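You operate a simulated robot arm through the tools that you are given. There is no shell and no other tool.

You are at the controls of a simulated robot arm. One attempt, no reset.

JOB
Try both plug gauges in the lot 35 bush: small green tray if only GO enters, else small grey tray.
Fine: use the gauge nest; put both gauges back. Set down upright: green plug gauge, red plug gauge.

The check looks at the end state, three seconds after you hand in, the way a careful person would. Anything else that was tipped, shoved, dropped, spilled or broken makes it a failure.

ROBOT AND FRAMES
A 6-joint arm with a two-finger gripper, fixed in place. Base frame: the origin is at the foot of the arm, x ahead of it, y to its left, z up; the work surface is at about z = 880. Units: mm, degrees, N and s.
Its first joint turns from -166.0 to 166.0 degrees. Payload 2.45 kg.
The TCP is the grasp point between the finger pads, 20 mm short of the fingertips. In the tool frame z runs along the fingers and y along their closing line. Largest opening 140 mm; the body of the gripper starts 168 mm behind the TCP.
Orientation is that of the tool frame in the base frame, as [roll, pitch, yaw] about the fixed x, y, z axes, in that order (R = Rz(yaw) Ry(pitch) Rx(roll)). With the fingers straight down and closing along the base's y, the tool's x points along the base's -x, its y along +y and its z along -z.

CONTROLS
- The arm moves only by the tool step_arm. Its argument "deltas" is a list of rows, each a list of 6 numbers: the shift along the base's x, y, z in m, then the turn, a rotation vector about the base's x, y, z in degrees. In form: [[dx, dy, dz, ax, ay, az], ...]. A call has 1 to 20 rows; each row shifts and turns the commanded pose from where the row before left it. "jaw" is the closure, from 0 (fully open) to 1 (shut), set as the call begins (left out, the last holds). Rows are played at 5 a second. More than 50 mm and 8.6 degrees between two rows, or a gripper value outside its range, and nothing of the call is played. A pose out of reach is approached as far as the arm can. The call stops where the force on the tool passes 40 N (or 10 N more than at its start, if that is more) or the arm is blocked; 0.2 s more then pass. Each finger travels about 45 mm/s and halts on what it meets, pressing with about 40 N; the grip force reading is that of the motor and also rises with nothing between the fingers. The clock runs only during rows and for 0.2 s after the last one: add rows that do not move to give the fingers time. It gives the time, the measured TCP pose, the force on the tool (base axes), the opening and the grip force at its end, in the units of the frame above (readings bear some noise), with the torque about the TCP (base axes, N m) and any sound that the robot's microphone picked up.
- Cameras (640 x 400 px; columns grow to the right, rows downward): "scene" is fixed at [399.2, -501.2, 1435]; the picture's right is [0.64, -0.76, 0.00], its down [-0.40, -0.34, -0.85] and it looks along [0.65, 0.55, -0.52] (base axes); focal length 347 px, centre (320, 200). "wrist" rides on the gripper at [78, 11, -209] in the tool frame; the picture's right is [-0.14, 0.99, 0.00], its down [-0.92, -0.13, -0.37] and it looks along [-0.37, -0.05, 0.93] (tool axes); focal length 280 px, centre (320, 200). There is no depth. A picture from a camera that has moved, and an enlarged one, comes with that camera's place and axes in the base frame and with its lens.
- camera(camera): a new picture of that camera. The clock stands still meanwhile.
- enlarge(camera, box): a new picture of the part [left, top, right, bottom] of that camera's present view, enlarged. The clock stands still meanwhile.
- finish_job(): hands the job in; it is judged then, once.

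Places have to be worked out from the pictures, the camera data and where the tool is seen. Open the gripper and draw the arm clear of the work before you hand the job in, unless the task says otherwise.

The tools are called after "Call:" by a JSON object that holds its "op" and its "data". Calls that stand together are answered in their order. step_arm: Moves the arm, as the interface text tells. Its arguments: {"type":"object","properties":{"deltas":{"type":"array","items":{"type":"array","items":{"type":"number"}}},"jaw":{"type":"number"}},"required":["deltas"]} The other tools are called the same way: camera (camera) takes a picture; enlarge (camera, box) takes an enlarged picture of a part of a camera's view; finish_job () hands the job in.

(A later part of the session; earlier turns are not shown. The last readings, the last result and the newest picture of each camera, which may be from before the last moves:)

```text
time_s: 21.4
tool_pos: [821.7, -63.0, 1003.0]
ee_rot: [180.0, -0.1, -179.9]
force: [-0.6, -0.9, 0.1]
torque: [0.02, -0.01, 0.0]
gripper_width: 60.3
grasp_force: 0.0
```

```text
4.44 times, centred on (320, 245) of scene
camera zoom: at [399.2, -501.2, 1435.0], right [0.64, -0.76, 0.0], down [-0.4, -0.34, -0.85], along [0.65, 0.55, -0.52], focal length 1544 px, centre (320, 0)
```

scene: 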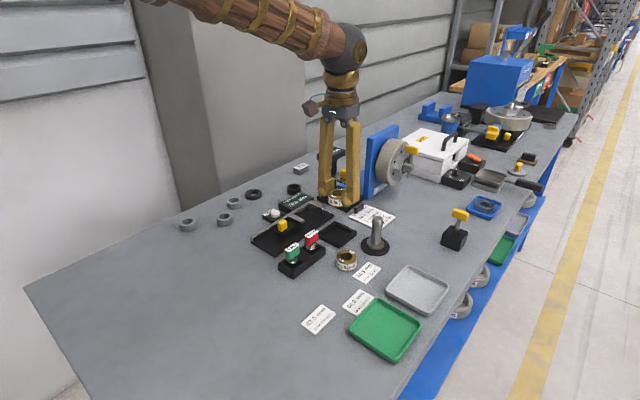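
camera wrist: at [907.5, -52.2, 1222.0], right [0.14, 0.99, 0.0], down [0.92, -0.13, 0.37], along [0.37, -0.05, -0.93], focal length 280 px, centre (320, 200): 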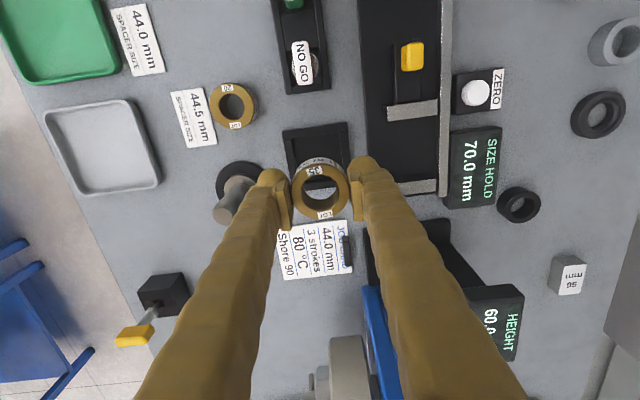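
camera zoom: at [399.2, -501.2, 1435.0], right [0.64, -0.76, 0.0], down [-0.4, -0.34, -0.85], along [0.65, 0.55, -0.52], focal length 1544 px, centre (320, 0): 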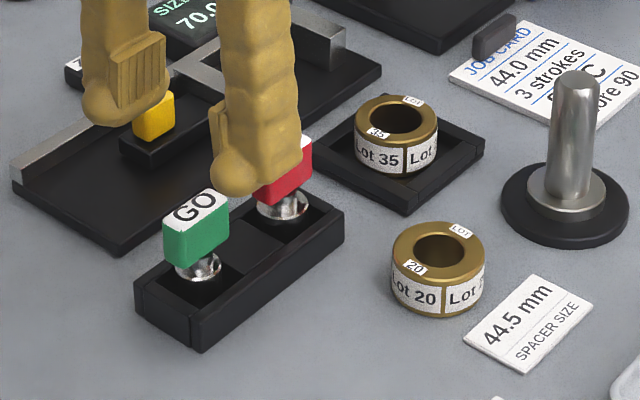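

GO's handle centre is at about (821,-64.8). I'll correct y, descend partway and re-check.

Call:
{"op": "step_arm", "data": {"deltas": [[0, -0.002, 0, 0, 0, 0], [0, 0, -0.02, 0, 0, 0], [0, 0, -0.018, 0, 0, 0], [0, 0, 0, 0, 0, 0], [0, 0, 0, 0, 0, 0]], "jaw": 0.68}}

Call:
{"op": "enlarge", "data": {"camera": "wrist", "box": [240, 110, 400, 230]}}

Call:
{"op": "enlarge", "data": {"camera": "scene", "box": [260, 200, 350, 280]}}

```text
time_s: 22.6
tool_pos: [820.8, -65.7, 965.7]
ee_rot: [180.0, -0.1, 180.0]
force: [-0.4, 1.1, -0.3]
torque: [-0.03, 0.01, 0.01]
gripper_width: 45.0
grasp_force: 0.1
```

```text
3.33 times, centred on (320, 170) of wrist
camera zoom: at [742.3, -54.8, 1174.9], right [0.14, 0.99, 0.0], down [0.92, -0.13, 0.37], along [0.37, -0.05, -0.93], focal length 935 px, centre (320, 300)
```

zoom: 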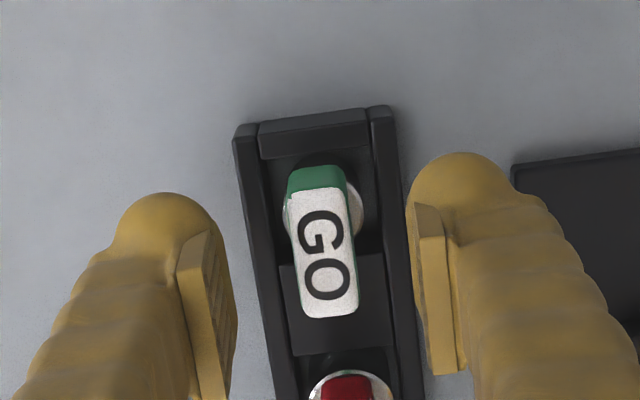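

```text
5.00 times, centred on (305, 240) of scene
camera zoom: at [399.2, -501.2, 1435.0], right [0.64, -0.76, 0.0], down [-0.4, -0.34, -0.85], along [0.65, 0.55, -0.52], focal length 1737 px, centre (395, 0)
```

zoom: 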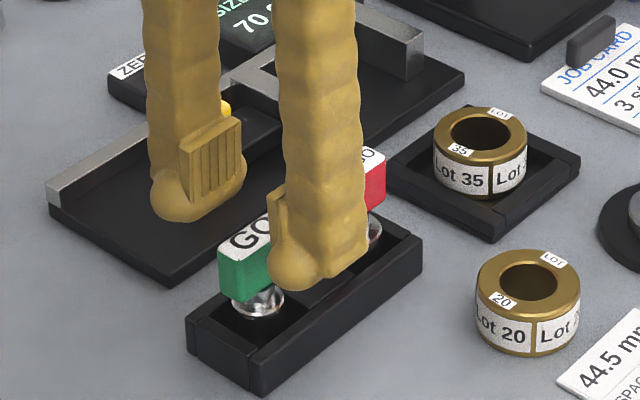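

The handle centre is about 1.2 mm in +y from the tool. I'll correct that, descend so the pads cover the handle (TCP ≈ 940), and check before closing.

Call:
{"op": "step_arm", "data": {"deltas": [[0, 0.0012, 0, 0, 0, 0], [0, 0, -0.013, 0, 0, 0], [0, 0, -0.013, 0, 0, 0], [0, 0, 0, 0, 0, 0], [0, 0, 0, 0, 0, 0]]}}

Call:
{"op": "enlarge", "data": {"camera": "wrist", "box": [260, 130, 380, 230]}}

Call:
{"op": "enlarge", "data": {"camera": "scene", "box": [270, 220, 330, 280]}}

```text
time_s: 23.8
tool_pos: [821.2, -65.5, 939.5]
ee_rot: [-180.0, 0.1, -180.0]
force: [0.7, 0.3, 0.8]
torque: [0.02, 0.03, 0.0]
gripper_width: 44.6
grasp_force: 0.0
```

```text
4.00 times, centred on (320, 180) of wrist
camera zoom: at [742.6, -53.9, 1148.9], right [0.14, 0.99, 0.0], down [0.92, -0.13, 0.37], along [0.37, -0.05, -0.93], focal length 1122 px, centre (320, 280)
```

zoom: 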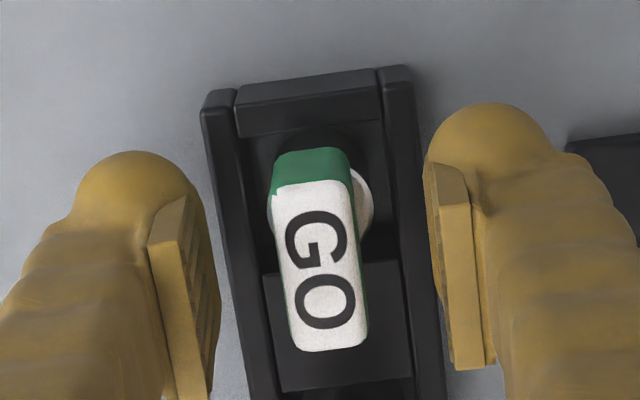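

```text
6.67 times, centred on (300, 250) of scene
camera zoom: at [399.2, -501.2, 1435.0], right [0.64, -0.76, 0.0], down [-0.4, -0.34, -0.85], along [0.65, 0.55, -0.52], focal length 2316 px, centre (453, -133)
```

zoom: 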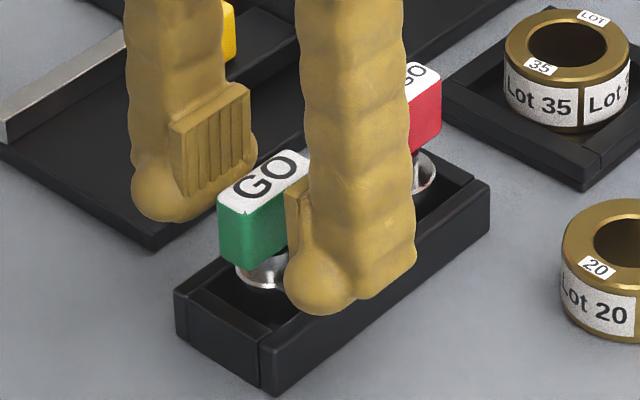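

It's centred to within about 0.5 mm. Closing on the GO handle.

Call:
{"op": "step_arm", "data": {"deltas": [[0, 0, 0, 0, 0, 0], [0, 0, 0, 0, 0, 0], [0, 0, 0, 0, 0, 0], [0, 0, 0, 0, 0, 0]], "jaw": 0.96}}

Call:
{"op": "enlarge", "data": {"camera": "wrist", "box": [260, 130, 380, 230]}}

```text
time_s: 24.8
tool_pos: [819.5, -65.1, 939.8]
ee_rot: [180.0, 0.0, -180.0]
force: [-0.4, 0.0, -0.1]
torque: [-0.01, -0.02, -0.01]
gripper_width: 14.6
grasp_force: 39.8
```

```text
4.00 times, centred on (320, 180) of wrist
camera zoom: at [742.6, -53.9, 1148.9], right [0.14, 0.99, 0.0], down [0.92, -0.13, 0.37], along [0.37, -0.05, -0.93], focal length 1122 px, centre (320, 280)
```

zoom: 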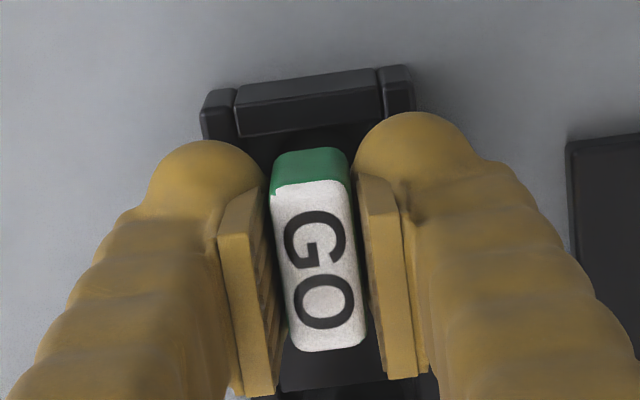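

Gripped at 14.6 mm. Lifting the GO gauge straight up out of its pocket.

Call:
{"op": "step_arm", "data": {"deltas": [[0, 0, 0.005, 0, 0, 0], [0, 0, 0.015, 0, 0, 0], [0, 0, 0.025, 0, 0, 0], [0, 0, 0.025, 0, 0, 0], [0, 0, 0, 0, 0, 0], [0, 0, 0, 0, 0, 0]]}}

Call:
{"op": "enlarge", "data": {"camera": "scene", "box": [260, 180, 360, 280]}}

Call:
{"op": "enlarge", "data": {"camera": "wrist", "box": [260, 130, 380, 230]}}

```text
time_s: 26.2
tool_pos: [821.3, -65.8, 1010.3]
ee_rot: [-179.9, 0.1, 180.0]
force: [-0.3, 0.6, -0.9]
torque: [0.02, -0.02, 0.01]
gripper_width: 14.7
grasp_force: 40.0
```

```text
4.00 times, centred on (310, 230) of scene
camera zoom: at [399.2, -501.2, 1435.0], right [0.64, -0.76, 0.0], down [-0.4, -0.34, -0.85], along [0.65, 0.55, -0.52], focal length 1390 px, centre (360, 80)
```

zoom: 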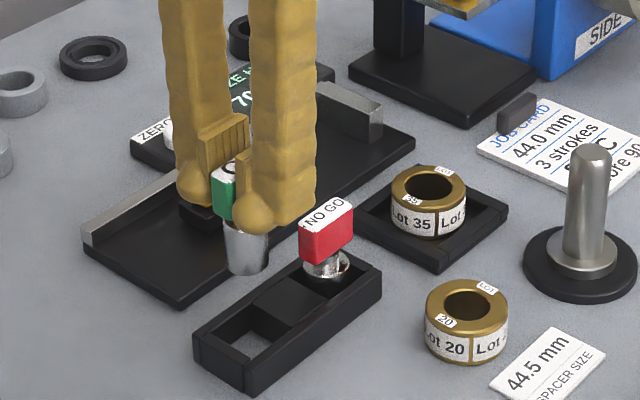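

```text
4.00 times, centred on (320, 180) of wrist
camera zoom: at [742.4, -53.9, 1219.0], right [0.14, 0.99, 0.0], down [0.92, -0.13, 0.37], along [0.37, -0.05, -0.93], focal length 1122 px, centre (320, 280)
```

zoom: 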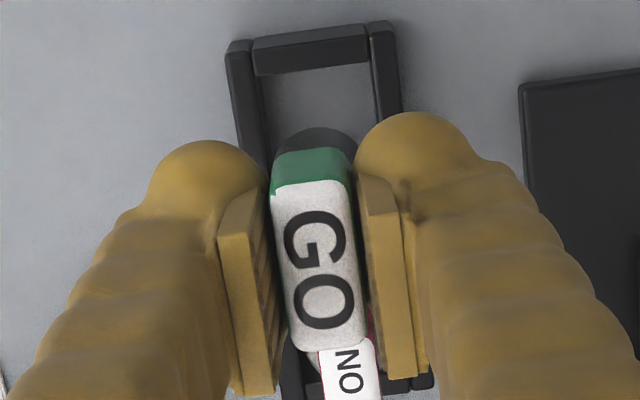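

The GO gauge is out of its pocket. Zooming in on the plug shape.

Call:
{"op": "enlarge", "data": {"camera": "scene", "box": [300, 210, 350, 255]}}

Call:
{"op": "enlarge", "data": {"camera": "scene", "box": [305, 220, 365, 260]}}

```text
8.89 times, centred on (325, 232) of scene
camera zoom: at [399.2, -501.2, 1435.0], right [0.64, -0.76, 0.0], down [-0.4, -0.34, -0.85], along [0.65, 0.55, -0.52], focal length 3088 px, centre (276, -89)
```

zoom: 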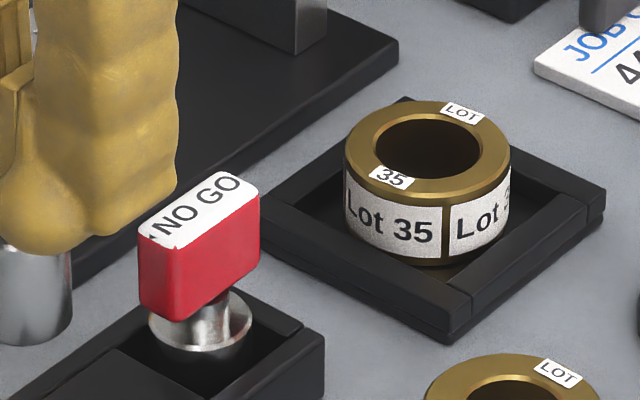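

```text
10.00 times, centred on (335, 240) of scene
camera zoom: at [399.2, -501.2, 1435.0], right [0.64, -0.76, 0.0], down [-0.4, -0.34, -0.85], along [0.65, 0.55, -0.52], focal length 3474 px, centre (170, -200)
```

zoom: 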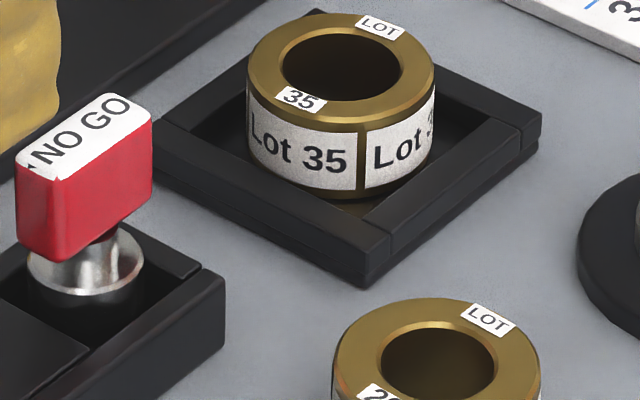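

The plug tapers slightly toward its nose, which should help with entry. I'll raise it clear of the NO GO handle and carry GO above the bush.

Call:
{"op": "step_arm", "data": {"deltas": [[0, 0, 0.03, 0, 0, 0], [0.033, 0, 0, 0, 0, 0], [0.033, 0, 0, 0, 0, 0], [0.033, 0, 0, 0, 0, 0], [0.033, 0, 0, 0, 0, 0], [0.035, 0, 0, 0, 0, 0], [0, 0, 0, 0, 0, 0], [0, 0, 0, 0, 0, 0]]}}

Call:
{"op": "enlarge", "data": {"camera": "wrist", "box": [260, 100, 380, 220]}}

Call:
{"op": "enlarge", "data": {"camera": "scene", "box": [300, 180, 390, 250]}}

```text
time_s: 28.0
tool_pos: [987.9, -65.6, 1039.9]
ee_rot: [180.0, 0.0, 180.0]
force: [0.3, 0.2, -1.9]
torque: [0.03, -0.01, 0.01]
gripper_width: 14.7
grasp_force: 39.8
```

```text
3.33 times, centred on (320, 160) of wrist
camera zoom: at [910.3, -53.6, 1249.4], right [0.14, 0.99, 0.0], down [0.92, -0.13, 0.37], along [0.37, -0.05, -0.93], focal length 935 px, centre (320, 333)
```

zoom: 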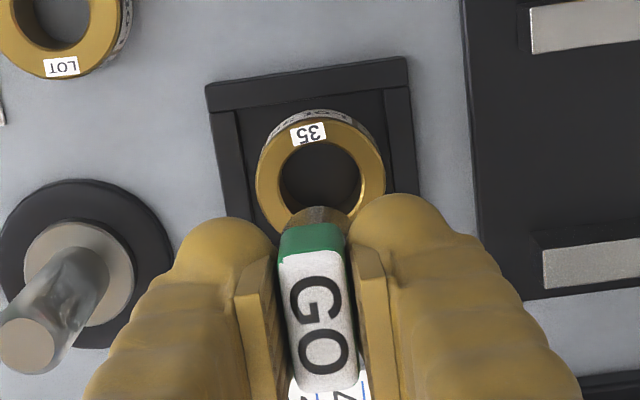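

```text
5.71 times, centred on (345, 215) of scene
camera zoom: at [399.2, -501.2, 1435.0], right [0.64, -0.76, 0.0], down [-0.4, -0.34, -0.85], along [0.65, 0.55, -0.52], focal length 1985 px, centre (177, 114)
```

zoom: 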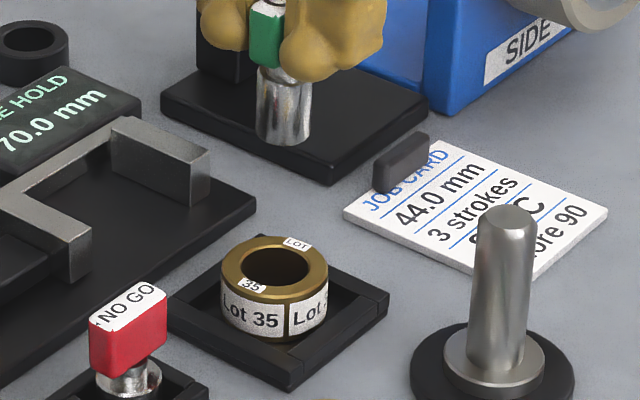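

GO is roughly over the bush. The empty pocket shows the bare table, so the gauge bottom is about 60 mm below the TCP. I'll lower to about 10 mm above the bush and check the alignment.

Call:
{"op": "step_arm", "data": {"deltas": [[0, 0, -0.02, 0, 0, 0], [0, 0, -0.02, 0, 0, 0], [0, 0, -0.022, 0, 0, 0], [0, 0, 0, 0, 0, 0], [0, 0, 0, 0, 0, 0]]}}

Call:
{"op": "enlarge", "data": {"camera": "wrist", "box": [270, 120, 370, 220]}}

Call:
{"op": "enlarge", "data": {"camera": "scene", "box": [320, 195, 370, 245]}}

```text
time_s: 29.2
tool_pos: [988.1, -65.3, 978.6]
ee_rot: [-180.0, 0.0, 180.0]
force: [-0.3, -0.5, -1.1]
torque: [-0.02, 0.02, -0.03]
gripper_width: 14.4
grasp_force: 39.8
```

```text
4.00 times, centred on (320, 170) of wrist
camera zoom: at [909.2, -53.6, 1187.2], right [0.14, 0.99, 0.0], down [0.92, -0.13, 0.37], along [0.37, -0.05, -0.93], focal length 1122 px, centre (320, 320)
```

zoom: 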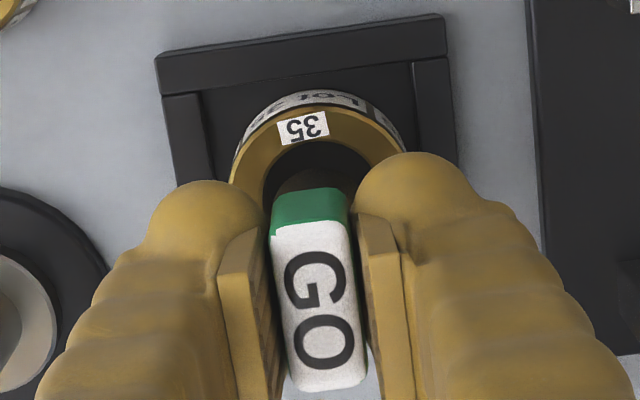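

```text
8.00 times, centred on (345, 220) of scene
camera zoom: at [399.2, -501.2, 1435.0], right [0.64, -0.76, 0.0], down [-0.4, -0.34, -0.85], along [0.65, 0.55, -0.52], focal length 2779 px, centre (120, 40)
```

zoom: 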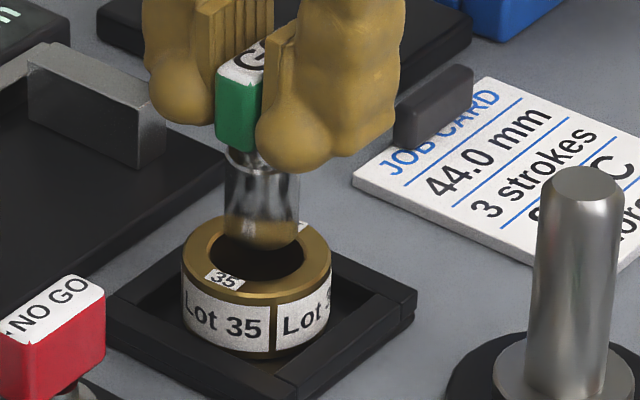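

GO's plug is visibly smaller than the bore and lined up to within about 1 mm. I'll lower it gently about 5 mm into the bore while watching the force.

Call:
{"op": "step_arm", "data": {"deltas": [[0, 0, -0.004, 0, 0, 0], [0, 0, -0.004, 0, 0, 0], [0, 0, -0.003, 0, 0, 0], [0, 0, -0.002, 0, 0, 0], [0, 0, -0.002, 0, 0, 0], [0, 0, -0.001, 0, 0, 0], [0, 0, 0, 0, 0, 0]]}}

Call:
{"op": "enlarge", "data": {"camera": "scene", "box": [320, 195, 370, 245]}}

Call:
{"op": "enlarge", "data": {"camera": "wrist", "box": [270, 120, 370, 220]}}

```text
time_s: 30.8
tool_pos: [988.3, -64.9, 961.1]
ee_rot: [180.0, 0.0, -180.0]
force: [1.1, 0.0, -2.2]
torque: [-0.03, -0.02, 0.0]
gripper_width: 14.6
grasp_force: 40.5
```

```text
8.00 times, centred on (345, 220) of scene
camera zoom: at [399.2, -501.2, 1435.0], right [0.64, -0.76, 0.0], down [-0.4, -0.34, -0.85], along [0.65, 0.55, -0.52], focal length 2779 px, centre (120, 40)
```

zoom: 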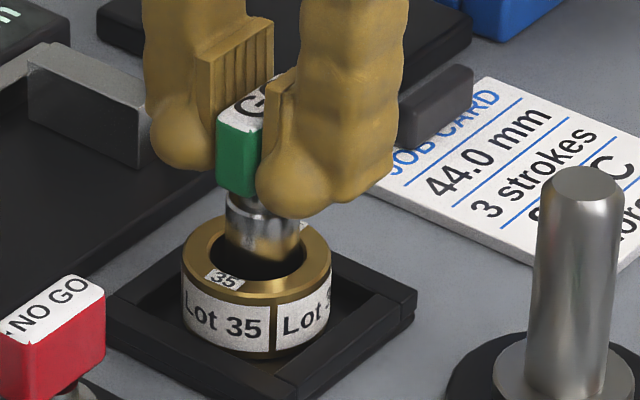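

```text
4.00 times, centred on (320, 170) of wrist
camera zoom: at [909.8, -53.7, 1170.0], right [0.14, 0.99, 0.0], down [0.92, -0.13, 0.37], along [0.37, -0.05, -0.93], focal length 1122 px, centre (320, 320)
```

zoom: 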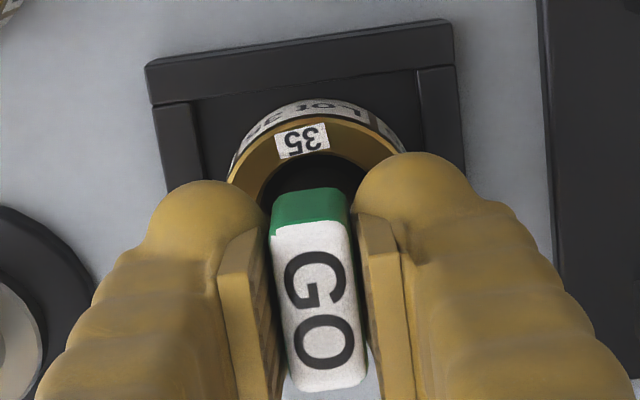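

The nose is about 6 mm into the bore with no contact force. Going deeper to confirm a full entry.

Call:
{"op": "step_arm", "data": {"deltas": [[0, 0, -0.003, 0, 0, 0], [0, 0, -0.003, 0, 0, 0], [0, 0, -0.003, 0, 0, 0], [0, 0, -0.002, 0, 0, 0], [0, 0, -0.001, 0, 0, 0], [0, 0, 0, 0, 0, 0]]}}

Call:
{"op": "enlarge", "data": {"camera": "scene", "box": [320, 195, 370, 245]}}

Call:
{"op": "enlarge", "data": {"camera": "wrist", "box": [270, 120, 370, 220]}}

```text
time_s: 32.2
tool_pos: [988.2, -65.1, 948.5]
ee_rot: [180.0, 0.0, 179.9]
force: [-0.6, 0.3, -0.6]
torque: [-0.03, 0.01, 0.0]
gripper_width: 15.0
grasp_force: 39.9
```

```text
8.00 times, centred on (345, 220) of scene
camera zoom: at [399.2, -501.2, 1435.0], right [0.64, -0.76, 0.0], down [-0.4, -0.34, -0.85], along [0.65, 0.55, -0.52], focal length 2779 px, centre (120, 40)
```

zoom: 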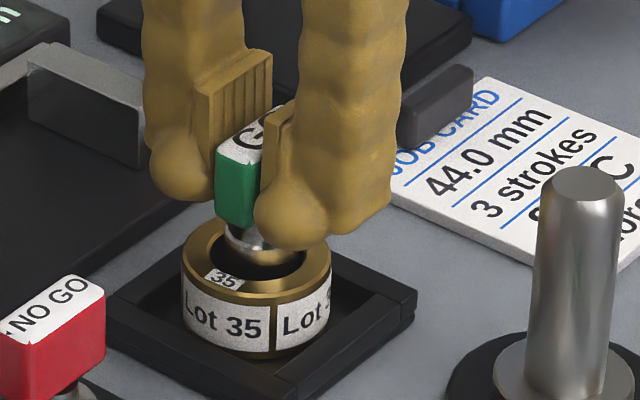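

```text
4.00 times, centred on (320, 170) of wrist
camera zoom: at [909.8, -53.7, 1158.1], right [0.14, 0.99, 0.0], down [0.92, -0.13, 0.37], along [0.37, -0.05, -0.93], focal length 1122 px, centre (320, 320)
```

zoom: 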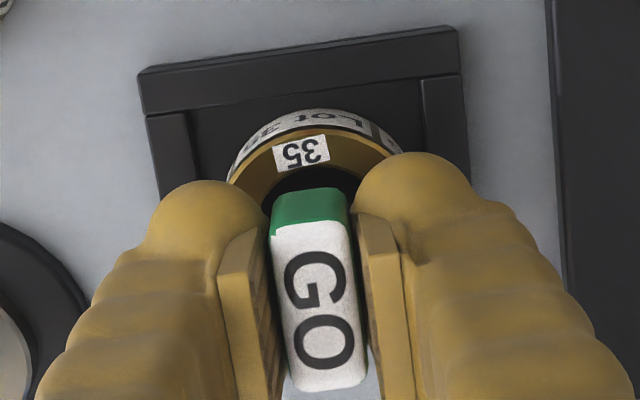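

GO goes in freely, about 18 mm deep with no resistance. I'll dip 2 mm more, then withdraw straight up and carry it back over its pocket.

Call:
{"op": "step_arm", "data": {"deltas": [[0, 0, -0.002, 0, 0, 0], [0, 0, 0, 0, 0, 0]]}}

Call:
{"op": "step_arm", "data": {"deltas": [[0, 0, 0.005, 0, 0, 0], [0, 0, 0.01, 0, 0, 0], [0, 0, 0.02, 0, 0, 0], [0, 0, 0.03, 0, 0, 0], [0, 0, 0.03, 0, 0, 0], [0, 0, 0, 0, 0, 0]]}}

Call:
{"op": "enlarge", "data": {"camera": "scene", "box": [300, 180, 390, 250]}}

```text
time_s: 32.8
tool_pos: [988.9, -64.9, 946.7]
ee_rot: [180.0, 0.0, 179.9]
force: [0.9, 0.3, -2.9]
torque: [0.01, 0.0, 0.03]
gripper_width: 14.8
grasp_force: 39.8
```

```text
time_s: 34.2
tool_pos: [988.5, -66.0, 1042.8]
ee_rot: [180.0, 0.1, -179.9]
force: [-0.9, -0.8, -1.0]
torque: [-0.02, -0.03, 0.01]
gripper_width: 14.6
grasp_force: 40.4
```

```text
5.71 times, centred on (345, 215) of scene
camera zoom: at [399.2, -501.2, 1435.0], right [0.64, -0.76, 0.0], down [-0.4, -0.34, -0.85], along [0.65, 0.55, -0.52], focal length 1985 px, centre (177, 114)
```

zoom: 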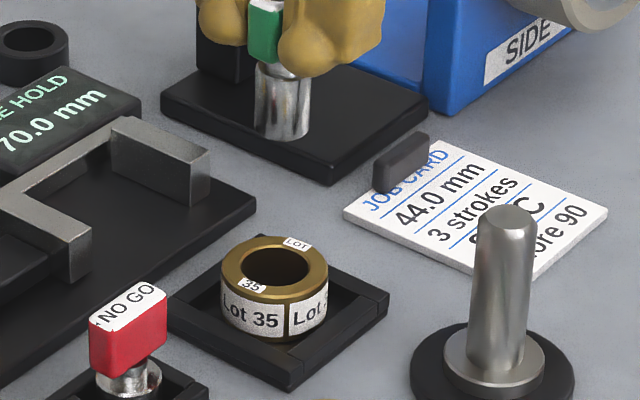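

GO came out cleanly and the bush hasn't moved. Taking it back above its pocket.

Call:
{"op": "step_arm", "data": {"deltas": [[-0.033, 0, 0, 0, 0, 0], [-0.033, 0, 0, 0, 0, 0], [-0.033, 0, 0, 0, 0, 0], [-0.033, 0, 0, 0, 0, 0], [-0.035, 0, 0, 0, 0, 0], [0, 0, -0.015, 0, 0, 0], [0, 0, -0.015, 0, 0, 0], [0, 0, 0, 0, 0, 0], [0, 0, 0, 0, 0, 0]]}}

Call:
{"op": "enlarge", "data": {"camera": "wrist", "box": [260, 90, 380, 210]}}

Call:
{"op": "enlarge", "data": {"camera": "scene", "box": [260, 180, 360, 280]}}

```text
time_s: 36.2
tool_pos: [821.8, -65.8, 1012.4]
ee_rot: [179.9, 0.0, 180.0]
force: [-0.3, 0.2, -2.0]
torque: [-0.01, -0.02, 0.02]
gripper_width: 14.6
grasp_force: 39.7
```

```text
3.33 times, centred on (320, 150) of wrist
camera zoom: at [743.1, -54.0, 1221.5], right [0.14, 0.99, 0.0], down [0.92, -0.13, 0.37], along [0.37, -0.05, -0.93], focal length 935 px, centre (320, 367)
```

zoom: 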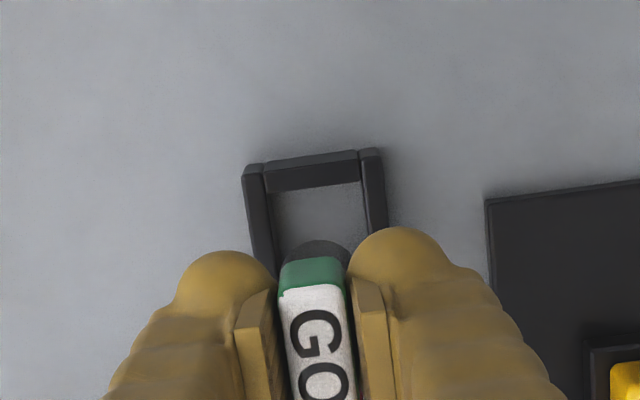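

```text
4.00 times, centred on (310, 230) of scene
camera zoom: at [399.2, -501.2, 1435.0], right [0.64, -0.76, 0.0], down [-0.4, -0.34, -0.85], along [0.65, 0.55, -0.52], focal length 1390 px, centre (360, 80)
```

zoom: 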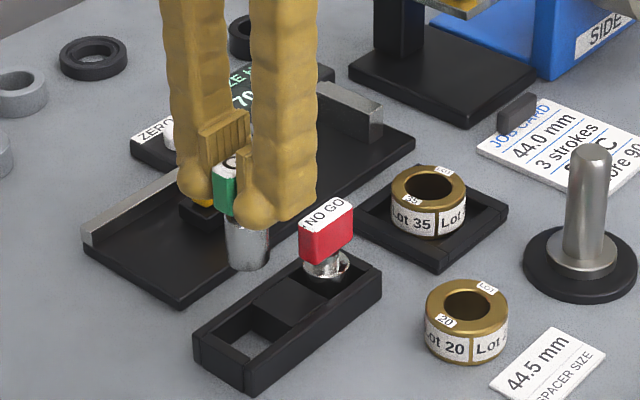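

The tool is within 0.7 mm of the original pick position, and the pocket has about 4 mm of clearance. Lowering GO into its pocket.

Call:
{"op": "step_arm", "data": {"deltas": [[-0.0005, 0, -0.02, 0, 0, 0], [0, 0, -0.015, 0, 0, 0], [0, 0, -0.012, 0, 0, 0], [0, 0, -0.01, 0, 0, 0], [0, 0, -0.006, 0, 0, 0], [0, 0, 0, 0, 0, 0]]}}

Call:
{"op": "enlarge", "data": {"camera": "scene", "box": [270, 220, 330, 280]}}

Call:
{"op": "enlarge", "data": {"camera": "wrist", "box": [260, 120, 380, 220]}}

```text
time_s: 37.6
tool_pos: [819.8, -66.0, 948.9]
ee_rot: [179.9, 0.0, 180.0]
force: [1.0, 0.5, -1.6]
torque: [-0.01, 0.01, -0.01]
gripper_width: 14.6
grasp_force: 40.1
```

```text
6.67 times, centred on (300, 250) of scene
camera zoom: at [399.2, -501.2, 1435.0], right [0.64, -0.76, 0.0], down [-0.4, -0.34, -0.85], along [0.65, 0.55, -0.52], focal length 2316 px, centre (453, -133)
```

zoom: 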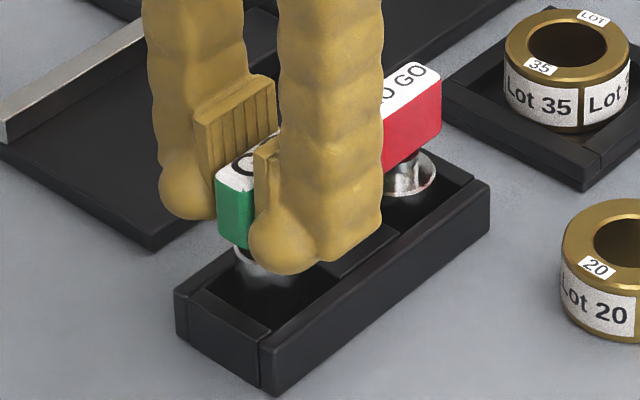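

```text
4.00 times, centred on (320, 170) of wrist
camera zoom: at [741.9, -54.1, 1158.5], right [0.14, 0.99, 0.0], down [0.92, -0.13, 0.37], along [0.37, -0.05, -0.93], focal length 1122 px, centre (320, 320)
```

zoom: 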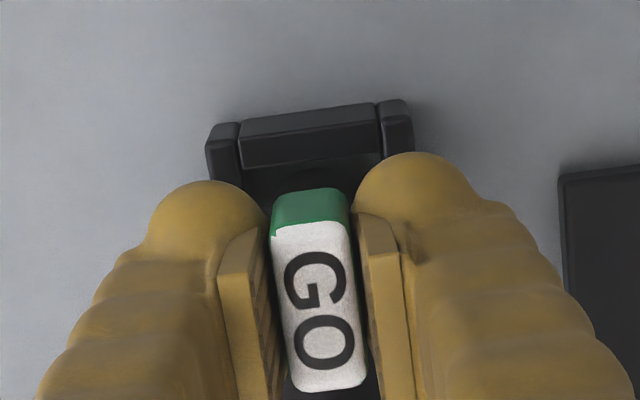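

GO is in the pocket with about 9 mm to go. Lowering until it just touches.

Call:
{"op": "step_arm", "data": {"deltas": [[0.0003, 0, -0.003, 0, 0, 0], [0, 0, -0.003, 0, 0, 0], [0, 0, -0.002, 0, 0, 0], [0, 0, 0, 0, 0, 0]]}}

Call:
{"op": "step_arm", "data": {"deltas": [[0, 0, -0.001, 0, 0, 0], [0, 0, 0, 0, 0, 0]]}}

```text
time_s: 38.6
tool_pos: [820.9, -66.9, 942.2]
ee_rot: [179.9, 0.0, -179.9]
force: [-0.4, -0.9, -1.6]
torque: [-0.01, 0.02, 0.04]
gripper_width: 14.9
grasp_force: 40.1
```

```text
time_s: 39.2
tool_pos: [821.0, -64.9, 939.7]
ee_rot: [180.0, 0.1, 179.9]
force: [0.5, -0.7, -1.5]
torque: [0.01, -0.01, 0.0]
gripper_width: 14.5
grasp_force: 39.7
```

Call:
{"op": "step_arm", "data": {"deltas": [[0, 0, -0.0007, 0, 0, 0], [0, 0, 0, 0, 0, 0]]}}

Call:
{"op": "enlarge", "data": {"camera": "wrist", "box": [260, 120, 380, 220]}}

```text
time_s: 39.8
tool_pos: [821.0, -65.4, 938.8]
ee_rot: [-179.9, 0.1, 180.0]
force: [-1.2, -0.5, -1.6]
torque: [-0.03, 0.01, 0.0]
gripper_width: 14.9
grasp_force: 39.6
```

```text
4.00 times, centred on (320, 170) of wrist
camera zoom: at [742.6, -54.0, 1148.9], right [0.14, 0.99, 0.0], down [0.92, -0.13, 0.37], along [0.37, -0.05, -0.93], focal length 1122 px, centre (320, 320)
```

zoom: 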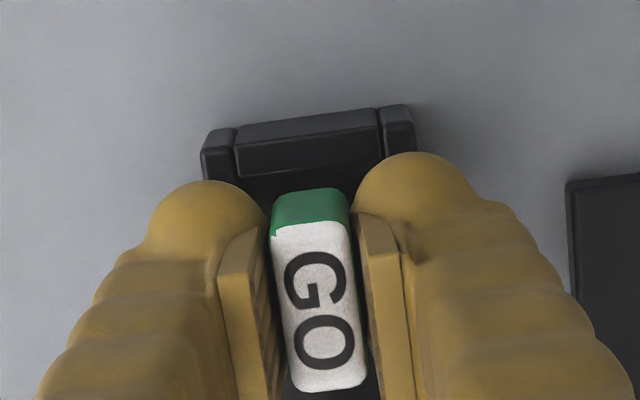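

The pose matches the pickup pose exactly. I'll go a fraction lower for contact.

Call:
{"op": "step_arm", "data": {"deltas": [[0, 0, -0.0005, 0, 0, 0], [0, 0, 0, 0, 0, 0]]}}

```text
time_s: 40.4
tool_pos: [821.6, -65.7, 939.8]
ee_rot: [-180.0, 0.0, 180.0]
force: [1.6, -1.4, 2.7]
torque: [-0.04, -0.02, 0.0]
gripper_width: 14.7
grasp_force: 39.9
```

It has touched the bottom (+2.7 N). Releasing GO.

Call:
{"op": "step_arm", "data": {"deltas": [[0, 0, 0, 0, 0, 0], [0, 0, 0, 0, 0, 0], [0, 0, 0, 0, 0, 0]], "jaw": 0.7}}

Call:
{"op": "step_arm", "data": {"deltas": [[0, 0, 0.01, 0, 0, 0], [0, 0, 0.02, 0, 0, 0], [0, 0, 0.03, 0, 0, 0], [0, 0, 0, 0, 0, 0]]}}

Call:
{"op": "enlarge", "data": {"camera": "scene", "box": [260, 200, 360, 280]}}

```text
time_s: 41.2
tool_pos: [820.0, -65.2, 939.1]
ee_rot: [180.0, 0.0, -180.0]
force: [-0.3, -0.1, -0.4]
torque: [-0.02, -0.01, 0.02]
gripper_width: 42.2
grasp_force: 0.1
```

```text
time_s: 42.2
tool_pos: [820.2, -64.4, 999.3]
ee_rot: [179.9, 0.0, -180.0]
force: [0.0, 0.3, 0.9]
torque: [0.02, 0.05, 0.03]
gripper_width: 41.9
grasp_force: 0.1
```

```text
5.00 times, centred on (310, 240) of scene
camera zoom: at [399.2, -501.2, 1435.0], right [0.64, -0.76, 0.0], down [-0.4, -0.34, -0.85], along [0.65, 0.55, -0.52], focal length 1737 px, centre (370, 0)
```

zoom: 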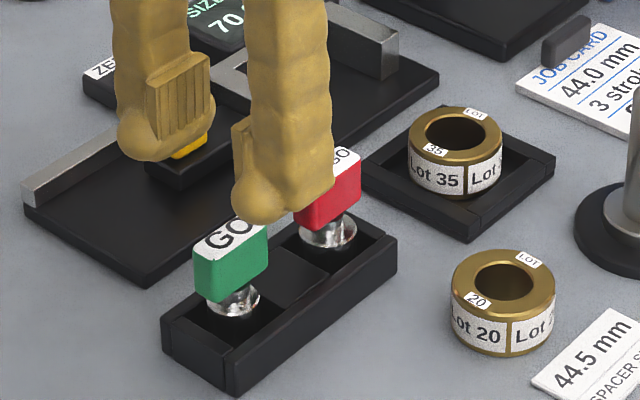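

GO stands upright in its pocket. Moving over the NO GO gauge.

Call:
{"op": "step_arm", "data": {"deltas": [[0.0325, 0, 0, 0, 0, 0], [0.0325, 0, 0, 0, 0, 0], [0, 0, -0.02, 0, 0, 0], [0, 0, -0.014, 0, 0, 0], [0, 0, 0, 0, 0, 0], [0, 0, 0, 0, 0, 0]]}}

Call:
{"op": "enlarge", "data": {"camera": "wrist", "box": [260, 110, 380, 230]}}

```text
time_s: 43.6
tool_pos: [884.9, -65.0, 966.1]
ee_rot: [-180.0, -0.1, -179.9]
force: [-0.2, -0.3, -0.7]
torque: [-0.01, 0.03, -0.02]
gripper_width: 42.4
grasp_force: 0.1
```

```text
3.33 times, centred on (320, 170) of wrist
camera zoom: at [806.8, -53.4, 1175.4], right [0.14, 0.99, 0.0], down [0.92, -0.13, 0.37], along [0.37, -0.05, -0.93], focal length 935 px, centre (320, 300)
```

zoom: 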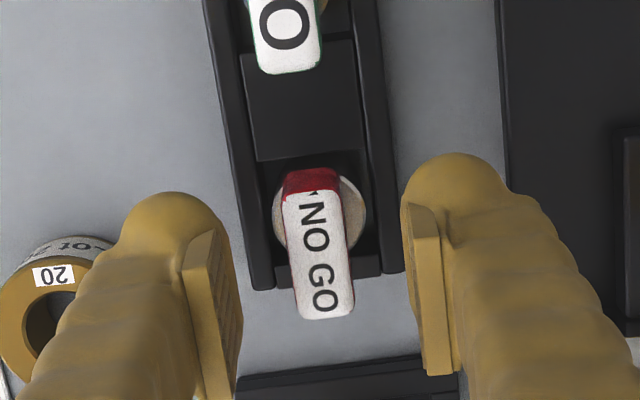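

NO GO is centred under the tool to within 0.3 mm. Descending to the handle and closing.

Call:
{"op": "step_arm", "data": {"deltas": [[0, -0.0003, -0.012, 0, 0, 0], [0, 0, -0.0142, 0, 0, 0], [0, 0, 0, 0, 0, 0], [0, 0, 0, 0, 0, 0]]}}

Call:
{"op": "enlarge", "data": {"camera": "wrist", "box": [260, 130, 380, 230]}}

```text
time_s: 44.6
tool_pos: [885.4, -65.7, 940.5]
ee_rot: [-180.0, 0.0, 179.9]
force: [-0.4, -0.4, 0.5]
torque: [-0.01, 0.0, -0.01]
gripper_width: 42.2
grasp_force: 0.0
```

```text
4.00 times, centred on (320, 180) of wrist
camera zoom: at [806.8, -54.0, 1149.1], right [0.14, 0.99, 0.0], down [0.92, -0.13, 0.37], along [0.37, -0.05, -0.93], focal length 1122 px, centre (320, 280)
```

zoom: 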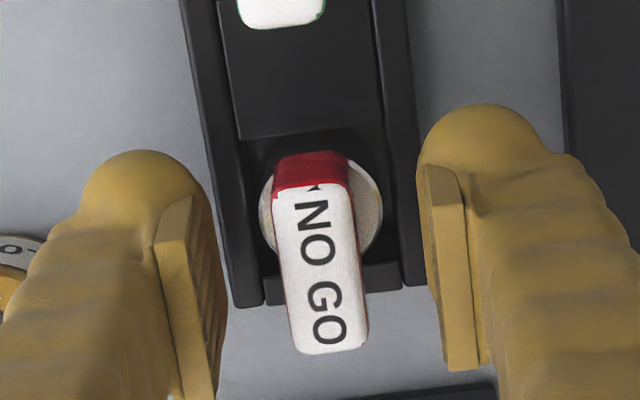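

Well centred. Closing on the NO GO handle.

Call:
{"op": "step_arm", "data": {"deltas": [[0, 0, 0, 0, 0, 0], [0, 0, 0, 0, 0, 0], [0, 0, 0, 0, 0, 0], [0, 0, 0, 0, 0, 0]], "jaw": 0.96}}

Call:
{"op": "enlarge", "data": {"camera": "wrist", "box": [260, 130, 380, 230]}}

```text
time_s: 45.6
tool_pos: [886.1, -65.4, 940.8]
ee_rot: [180.0, -0.1, 180.0]
force: [0.1, -0.1, 0.2]
torque: [0.02, 0.0, -0.03]
gripper_width: 14.5
grasp_force: 40.5
```

```text
4.00 times, centred on (320, 180) of wrist
camera zoom: at [806.9, -53.9, 1149.1], right [0.14, 0.99, 0.0], down [0.92, -0.13, 0.37], along [0.37, -0.05, -0.93], focal length 1122 px, centre (320, 280)
```

zoom: 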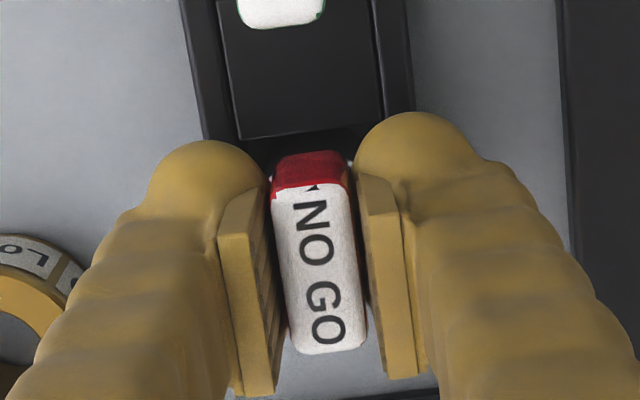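

Gripped. I'll lift it out and carry it above the bush.

Call:
{"op": "step_arm", "data": {"deltas": [[0, 0, 0.005, 0, 0, 0], [0, 0, 0.015, 0, 0, 0], [0, 0, 0.025, 0, 0, 0], [0, 0, 0.025, 0, 0, 0], [0.034, 0, 0, 0, 0, 0], [0.034, 0, 0, 0, 0, 0], [0.034, 0, 0, 0, 0, 0], [0, 0, 0, 0, 0, 0], [0, 0, 0, 0, 0, 0]]}}

Call:
{"op": "enlarge", "data": {"camera": "wrist", "box": [260, 110, 380, 230]}}

Call:
{"op": "enlarge", "data": {"camera": "scene", "box": [310, 180, 380, 250]}}

```text
time_s: 47.6
tool_pos: [987.2, -64.4, 1006.7]
ee_rot: [-180.0, 0.0, 179.9]
force: [-0.6, 0.1, -1.9]
torque: [-0.02, -0.02, 0.0]
gripper_width: 14.6
grasp_force: 40.1
```

```text
3.33 times, centred on (320, 170) of wrist
camera zoom: at [909.4, -53.3, 1216.7], right [0.14, 0.99, 0.0], down [0.92, -0.13, 0.37], along [0.37, -0.05, -0.93], focal length 935 px, centre (320, 300)
```

zoom: 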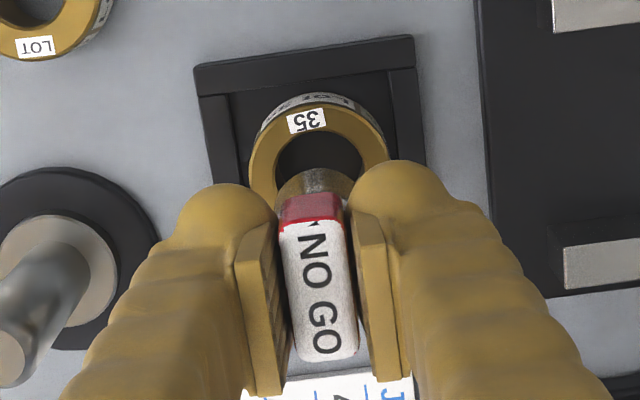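

```text
5.71 times, centred on (345, 215) of scene
camera zoom: at [399.2, -501.2, 1435.0], right [0.64, -0.76, 0.0], down [-0.4, -0.34, -0.85], along [0.65, 0.55, -0.52], focal length 1985 px, centre (177, 114)
```

zoom: 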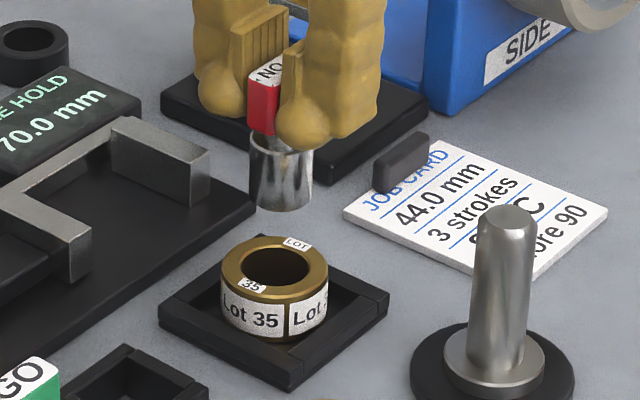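

NO GO's plug is close to the bore in size, so alignment matters. I'll lower to about 5 mm above the bush and compare axes in both views.

Call:
{"op": "step_arm", "data": {"deltas": [[0, 0, -0.015, 0, 0, 0], [0, 0, -0.012, 0, 0, 0], [0, 0, -0.008, 0, 0, 0], [0, 0, 0, 0, 0, 0], [0, 0, 0, 0, 0, 0]]}}

Call:
{"op": "enlarge", "data": {"camera": "scene", "box": [325, 200, 365, 240]}}

Call:
{"op": "enlarge", "data": {"camera": "wrist", "box": [280, 130, 360, 200]}}

```text
time_s: 48.8
tool_pos: [987.2, -65.7, 974.3]
ee_rot: [180.0, 0.0, 179.9]
force: [-0.2, 0.6, -2.4]
torque: [0.0, 0.01, 0.01]
gripper_width: 14.5
grasp_force: 40.1
```

```text
10.00 times, centred on (345, 220) of scene
camera zoom: at [399.2, -501.2, 1435.0], right [0.64, -0.76, 0.0], down [-0.4, -0.34, -0.85], along [0.65, 0.55, -0.52], focal length 3474 px, centre (70, 0)
```

zoom: 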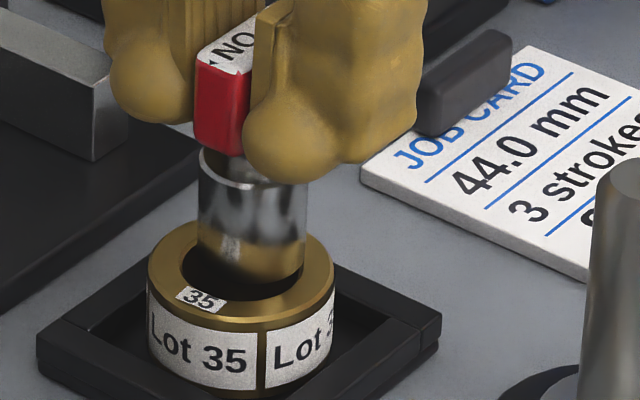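

```text
5.71 times, centred on (320, 165) of wrist
camera zoom: at [909.6, -54.6, 1182.4], right [0.14, 0.99, 0.0], down [0.92, -0.13, 0.37], along [0.37, -0.05, -0.93], focal length 1602 px, centre (320, 400)
```

zoom: 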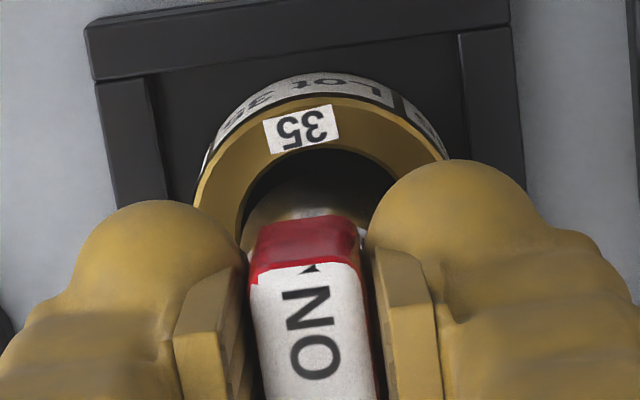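

In the scene view the plug axis looks about 2 mm to the right of the bush axis. I'll zoom further in the wrist view to fix the offset.

Call:
{"op": "enlarge", "data": {"camera": "wrist", "box": [293, 138, 349, 178]}}

Call:
{"op": "enlarge", "data": {"camera": "scene", "box": [335, 212, 363, 238]}}

```text
10.00 times, centred on (321, 158) of wrist
camera zoom: at [909.6, -54.6, 1182.4], right [0.14, 0.99, 0.0], down [0.92, -0.13, 0.37], along [0.37, -0.05, -0.93], focal length 2804 px, centre (310, 620)
```

zoom: 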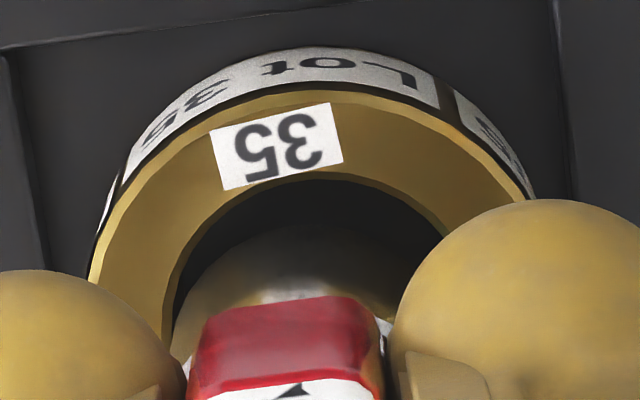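

```text
15.38 times, centred on (349, 225) of scene
camera zoom: at [399.2, -501.2, 1435.0], right [0.64, -0.76, 0.0], down [-0.4, -0.34, -0.85], along [0.65, 0.55, -0.52], focal length 5344 px, centre (-126, -185)
```

zoom: 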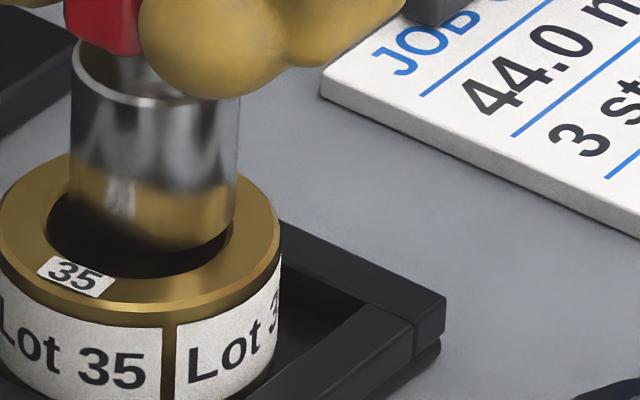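

The plug sits about (+1.4,-1.4) mm from the bush axis. I'll shift by (-1.4,+1.3) and compare again.

Call:
{"op": "step_arm", "data": {"deltas": [[-0.0014, 0.0013, 0, 0, 0, 0], [0, 0, 0, 0, 0, 0], [0, 0, 0, 0, 0, 0]]}}

Call:
{"op": "enlarge", "data": {"camera": "scene", "box": [330, 208, 360, 238]}}

Call:
{"op": "enlarge", "data": {"camera": "wrist", "box": [293, 138, 349, 178]}}

```text
time_s: 49.6
tool_pos: [985.9, -64.4, 973.4]
ee_rot: [-179.9, 0.0, 180.0]
force: [0.0, 0.2, -2.0]
torque: [0.01, 0.01, 0.02]
gripper_width: 14.7
grasp_force: 39.8
```

```text
13.33 times, centred on (345, 223) of scene
camera zoom: at [399.2, -501.2, 1435.0], right [0.64, -0.76, 0.0], down [-0.4, -0.34, -0.85], along [0.65, 0.55, -0.52], focal length 4632 px, centre (-13, -107)
```

zoom: 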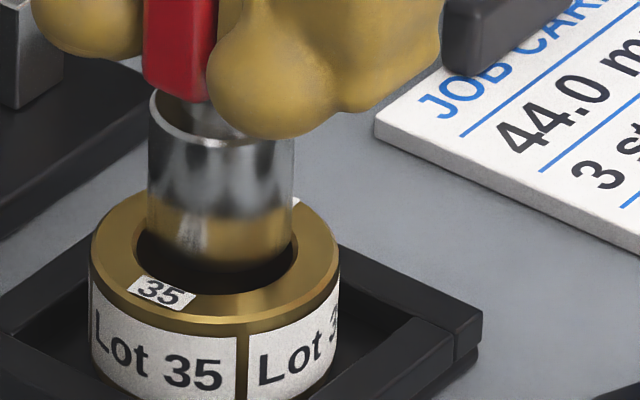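

```text
10.00 times, centred on (321, 158) of wrist
camera zoom: at [908.2, -53.5, 1182.5], right [0.14, 0.99, 0.0], down [0.92, -0.13, 0.37], along [0.37, -0.05, -0.93], focal length 2804 px, centre (310, 620)
```

zoom: 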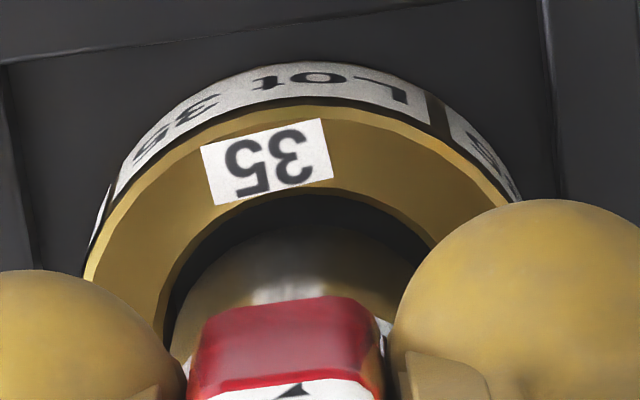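

The residual offset is about 0.8 mm in y. I'll shift and lower toward the bush rim, then proceed in small force-checked steps.

Call:
{"op": "step_arm", "data": {"deltas": [[0.0001, 0.0008, 0, 0, 0, 0], [0, 0, -0.002, 0, 0, 0], [0, 0, -0.002, 0, 0, 0], [0, 0, 0, 0, 0, 0]]}}

Call:
{"op": "enlarge", "data": {"camera": "scene", "box": [330, 208, 360, 238]}}

Call:
{"op": "enlarge", "data": {"camera": "wrist", "box": [293, 138, 349, 178]}}

```text
time_s: 50.6
tool_pos: [986.8, -63.4, 970.3]
ee_rot: [-180.0, 0.0, -180.0]
force: [0.5, 0.2, -1.6]
torque: [0.01, -0.01, -0.03]
gripper_width: 14.7
grasp_force: 40.0
```

```text
13.33 times, centred on (345, 223) of scene
camera zoom: at [399.2, -501.2, 1435.0], right [0.64, -0.76, 0.0], down [-0.4, -0.34, -0.85], along [0.65, 0.55, -0.52], focal length 4632 px, centre (-13, -107)
```

zoom: 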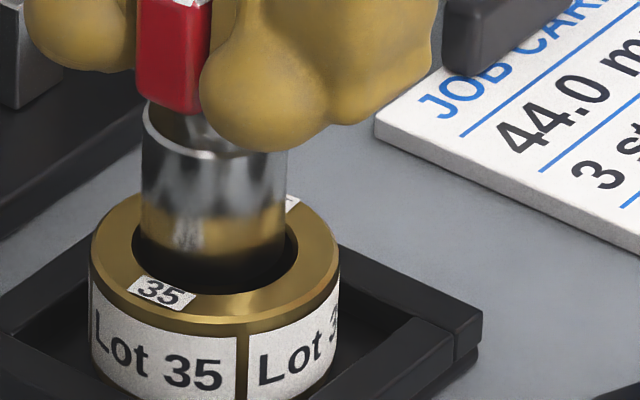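

```text
10.00 times, centred on (321, 158) of wrist
camera zoom: at [908.2, -51.9, 1179.1], right [0.14, 0.99, 0.0], down [0.92, -0.13, 0.37], along [0.37, -0.05, -0.93], focal length 2804 px, centre (310, 620)
```

zoom: 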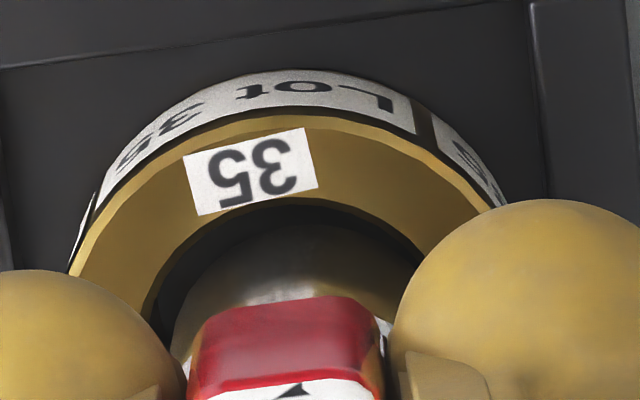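

The y shift overshot slightly. I'll move back 0.6 mm and check.

Call:
{"op": "step_arm", "data": {"deltas": [[0, -0.0006, 0, 0, 0, 0], [0, 0, 0, 0, 0, 0]]}}

Call:
{"op": "enlarge", "data": {"camera": "scene", "box": [330, 208, 360, 238]}}

Call:
{"op": "enlarge", "data": {"camera": "wrist", "box": [293, 138, 349, 178]}}

```text
time_s: 51.2
tool_pos: [986.9, -63.1, 969.6]
ee_rot: [-180.0, 0.1, -179.9]
force: [1.1, 0.6, -1.2]
torque: [-0.01, 0.0, 0.0]
gripper_width: 14.7
grasp_force: 39.9
```

```text
13.33 times, centred on (345, 223) of scene
camera zoom: at [399.2, -501.2, 1435.0], right [0.64, -0.76, 0.0], down [-0.4, -0.34, -0.85], along [0.65, 0.55, -0.52], focal length 4632 px, centre (-13, -107)
```

zoom: 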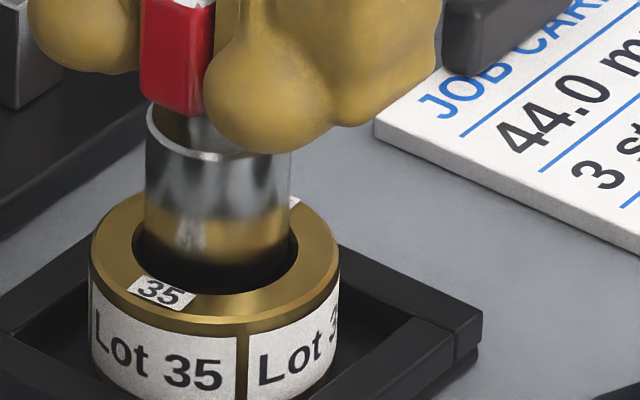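

```text
10.00 times, centred on (321, 158) of wrist
camera zoom: at [908.4, -52.6, 1178.8], right [0.14, 0.99, 0.0], down [0.92, -0.13, 0.37], along [0.37, -0.05, -0.93], focal length 2804 px, centre (310, 620)
```

zoom: 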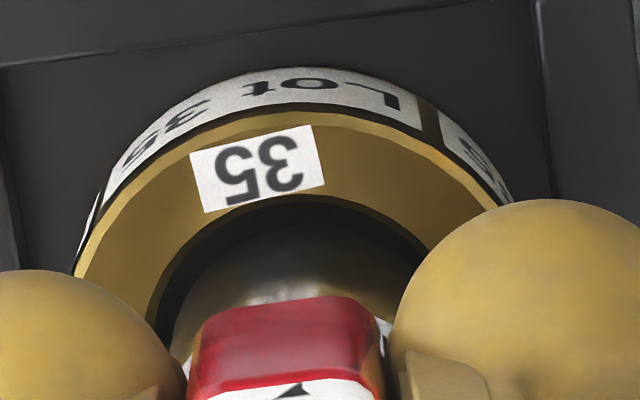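

The axes now agree within about 0.2 mm. I'll lower NO GO 3 mm to the rim and read the force.

Call:
{"op": "step_arm", "data": {"deltas": [[0, 0, -0.001, 0, 0, 0], [0, 0, -0.001, 0, 0, 0], [0, 0, -0.001, 0, 0, 0], [0, 0, 0, 0, 0, 0]]}}

Call:
{"op": "step_arm", "data": {"deltas": [[0, 0, -0.001, 0, 0, 0], [0, 0, 0, 0, 0, 0]]}}

Call:
{"op": "step_arm", "data": {"deltas": [[0, 0, -0.001, 0, 0, 0], [0, 0, 0, 0, 0, 0]]}}

Call:
{"op": "enlarge", "data": {"camera": "scene", "box": [330, 208, 360, 238]}}

```text
time_s: 52.2
tool_pos: [987.1, -64.9, 967.5]
ee_rot: [179.9, 0.0, -179.9]
force: [0.4, 0.4, -1.6]
torque: [-0.02, -0.02, -0.03]
gripper_width: 14.7
grasp_force: 40.3
```

```text
time_s: 52.8
tool_pos: [986.9, -64.3, 967.0]
ee_rot: [-180.0, 0.0, -180.0]
force: [0.1, -0.1, -2.2]
torque: [-0.01, 0.0, 0.04]
gripper_width: 14.6
grasp_force: 40.2
```

```text
time_s: 53.4
tool_pos: [985.8, -64.5, 966.4]
ee_rot: [-179.9, 0.0, 180.0]
force: [-0.3, -0.6, -1.1]
torque: [0.04, 0.0, -0.01]
gripper_width: 14.7
grasp_force: 40.3
```

```text
13.33 times, centred on (345, 223) of scene
camera zoom: at [399.2, -501.2, 1435.0], right [0.64, -0.76, 0.0], down [-0.4, -0.34, -0.85], along [0.65, 0.55, -0.52], focal length 4632 px, centre (-13, -107)
```

zoom: 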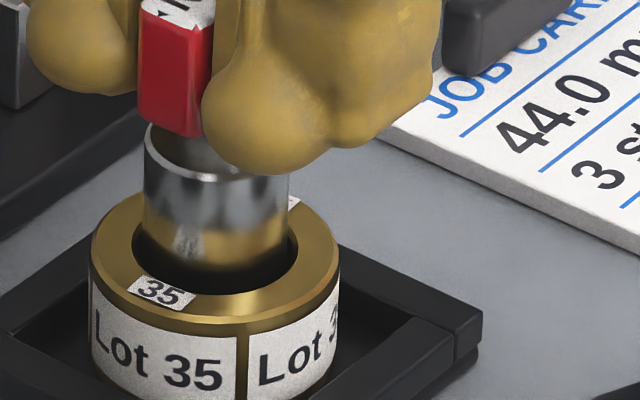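

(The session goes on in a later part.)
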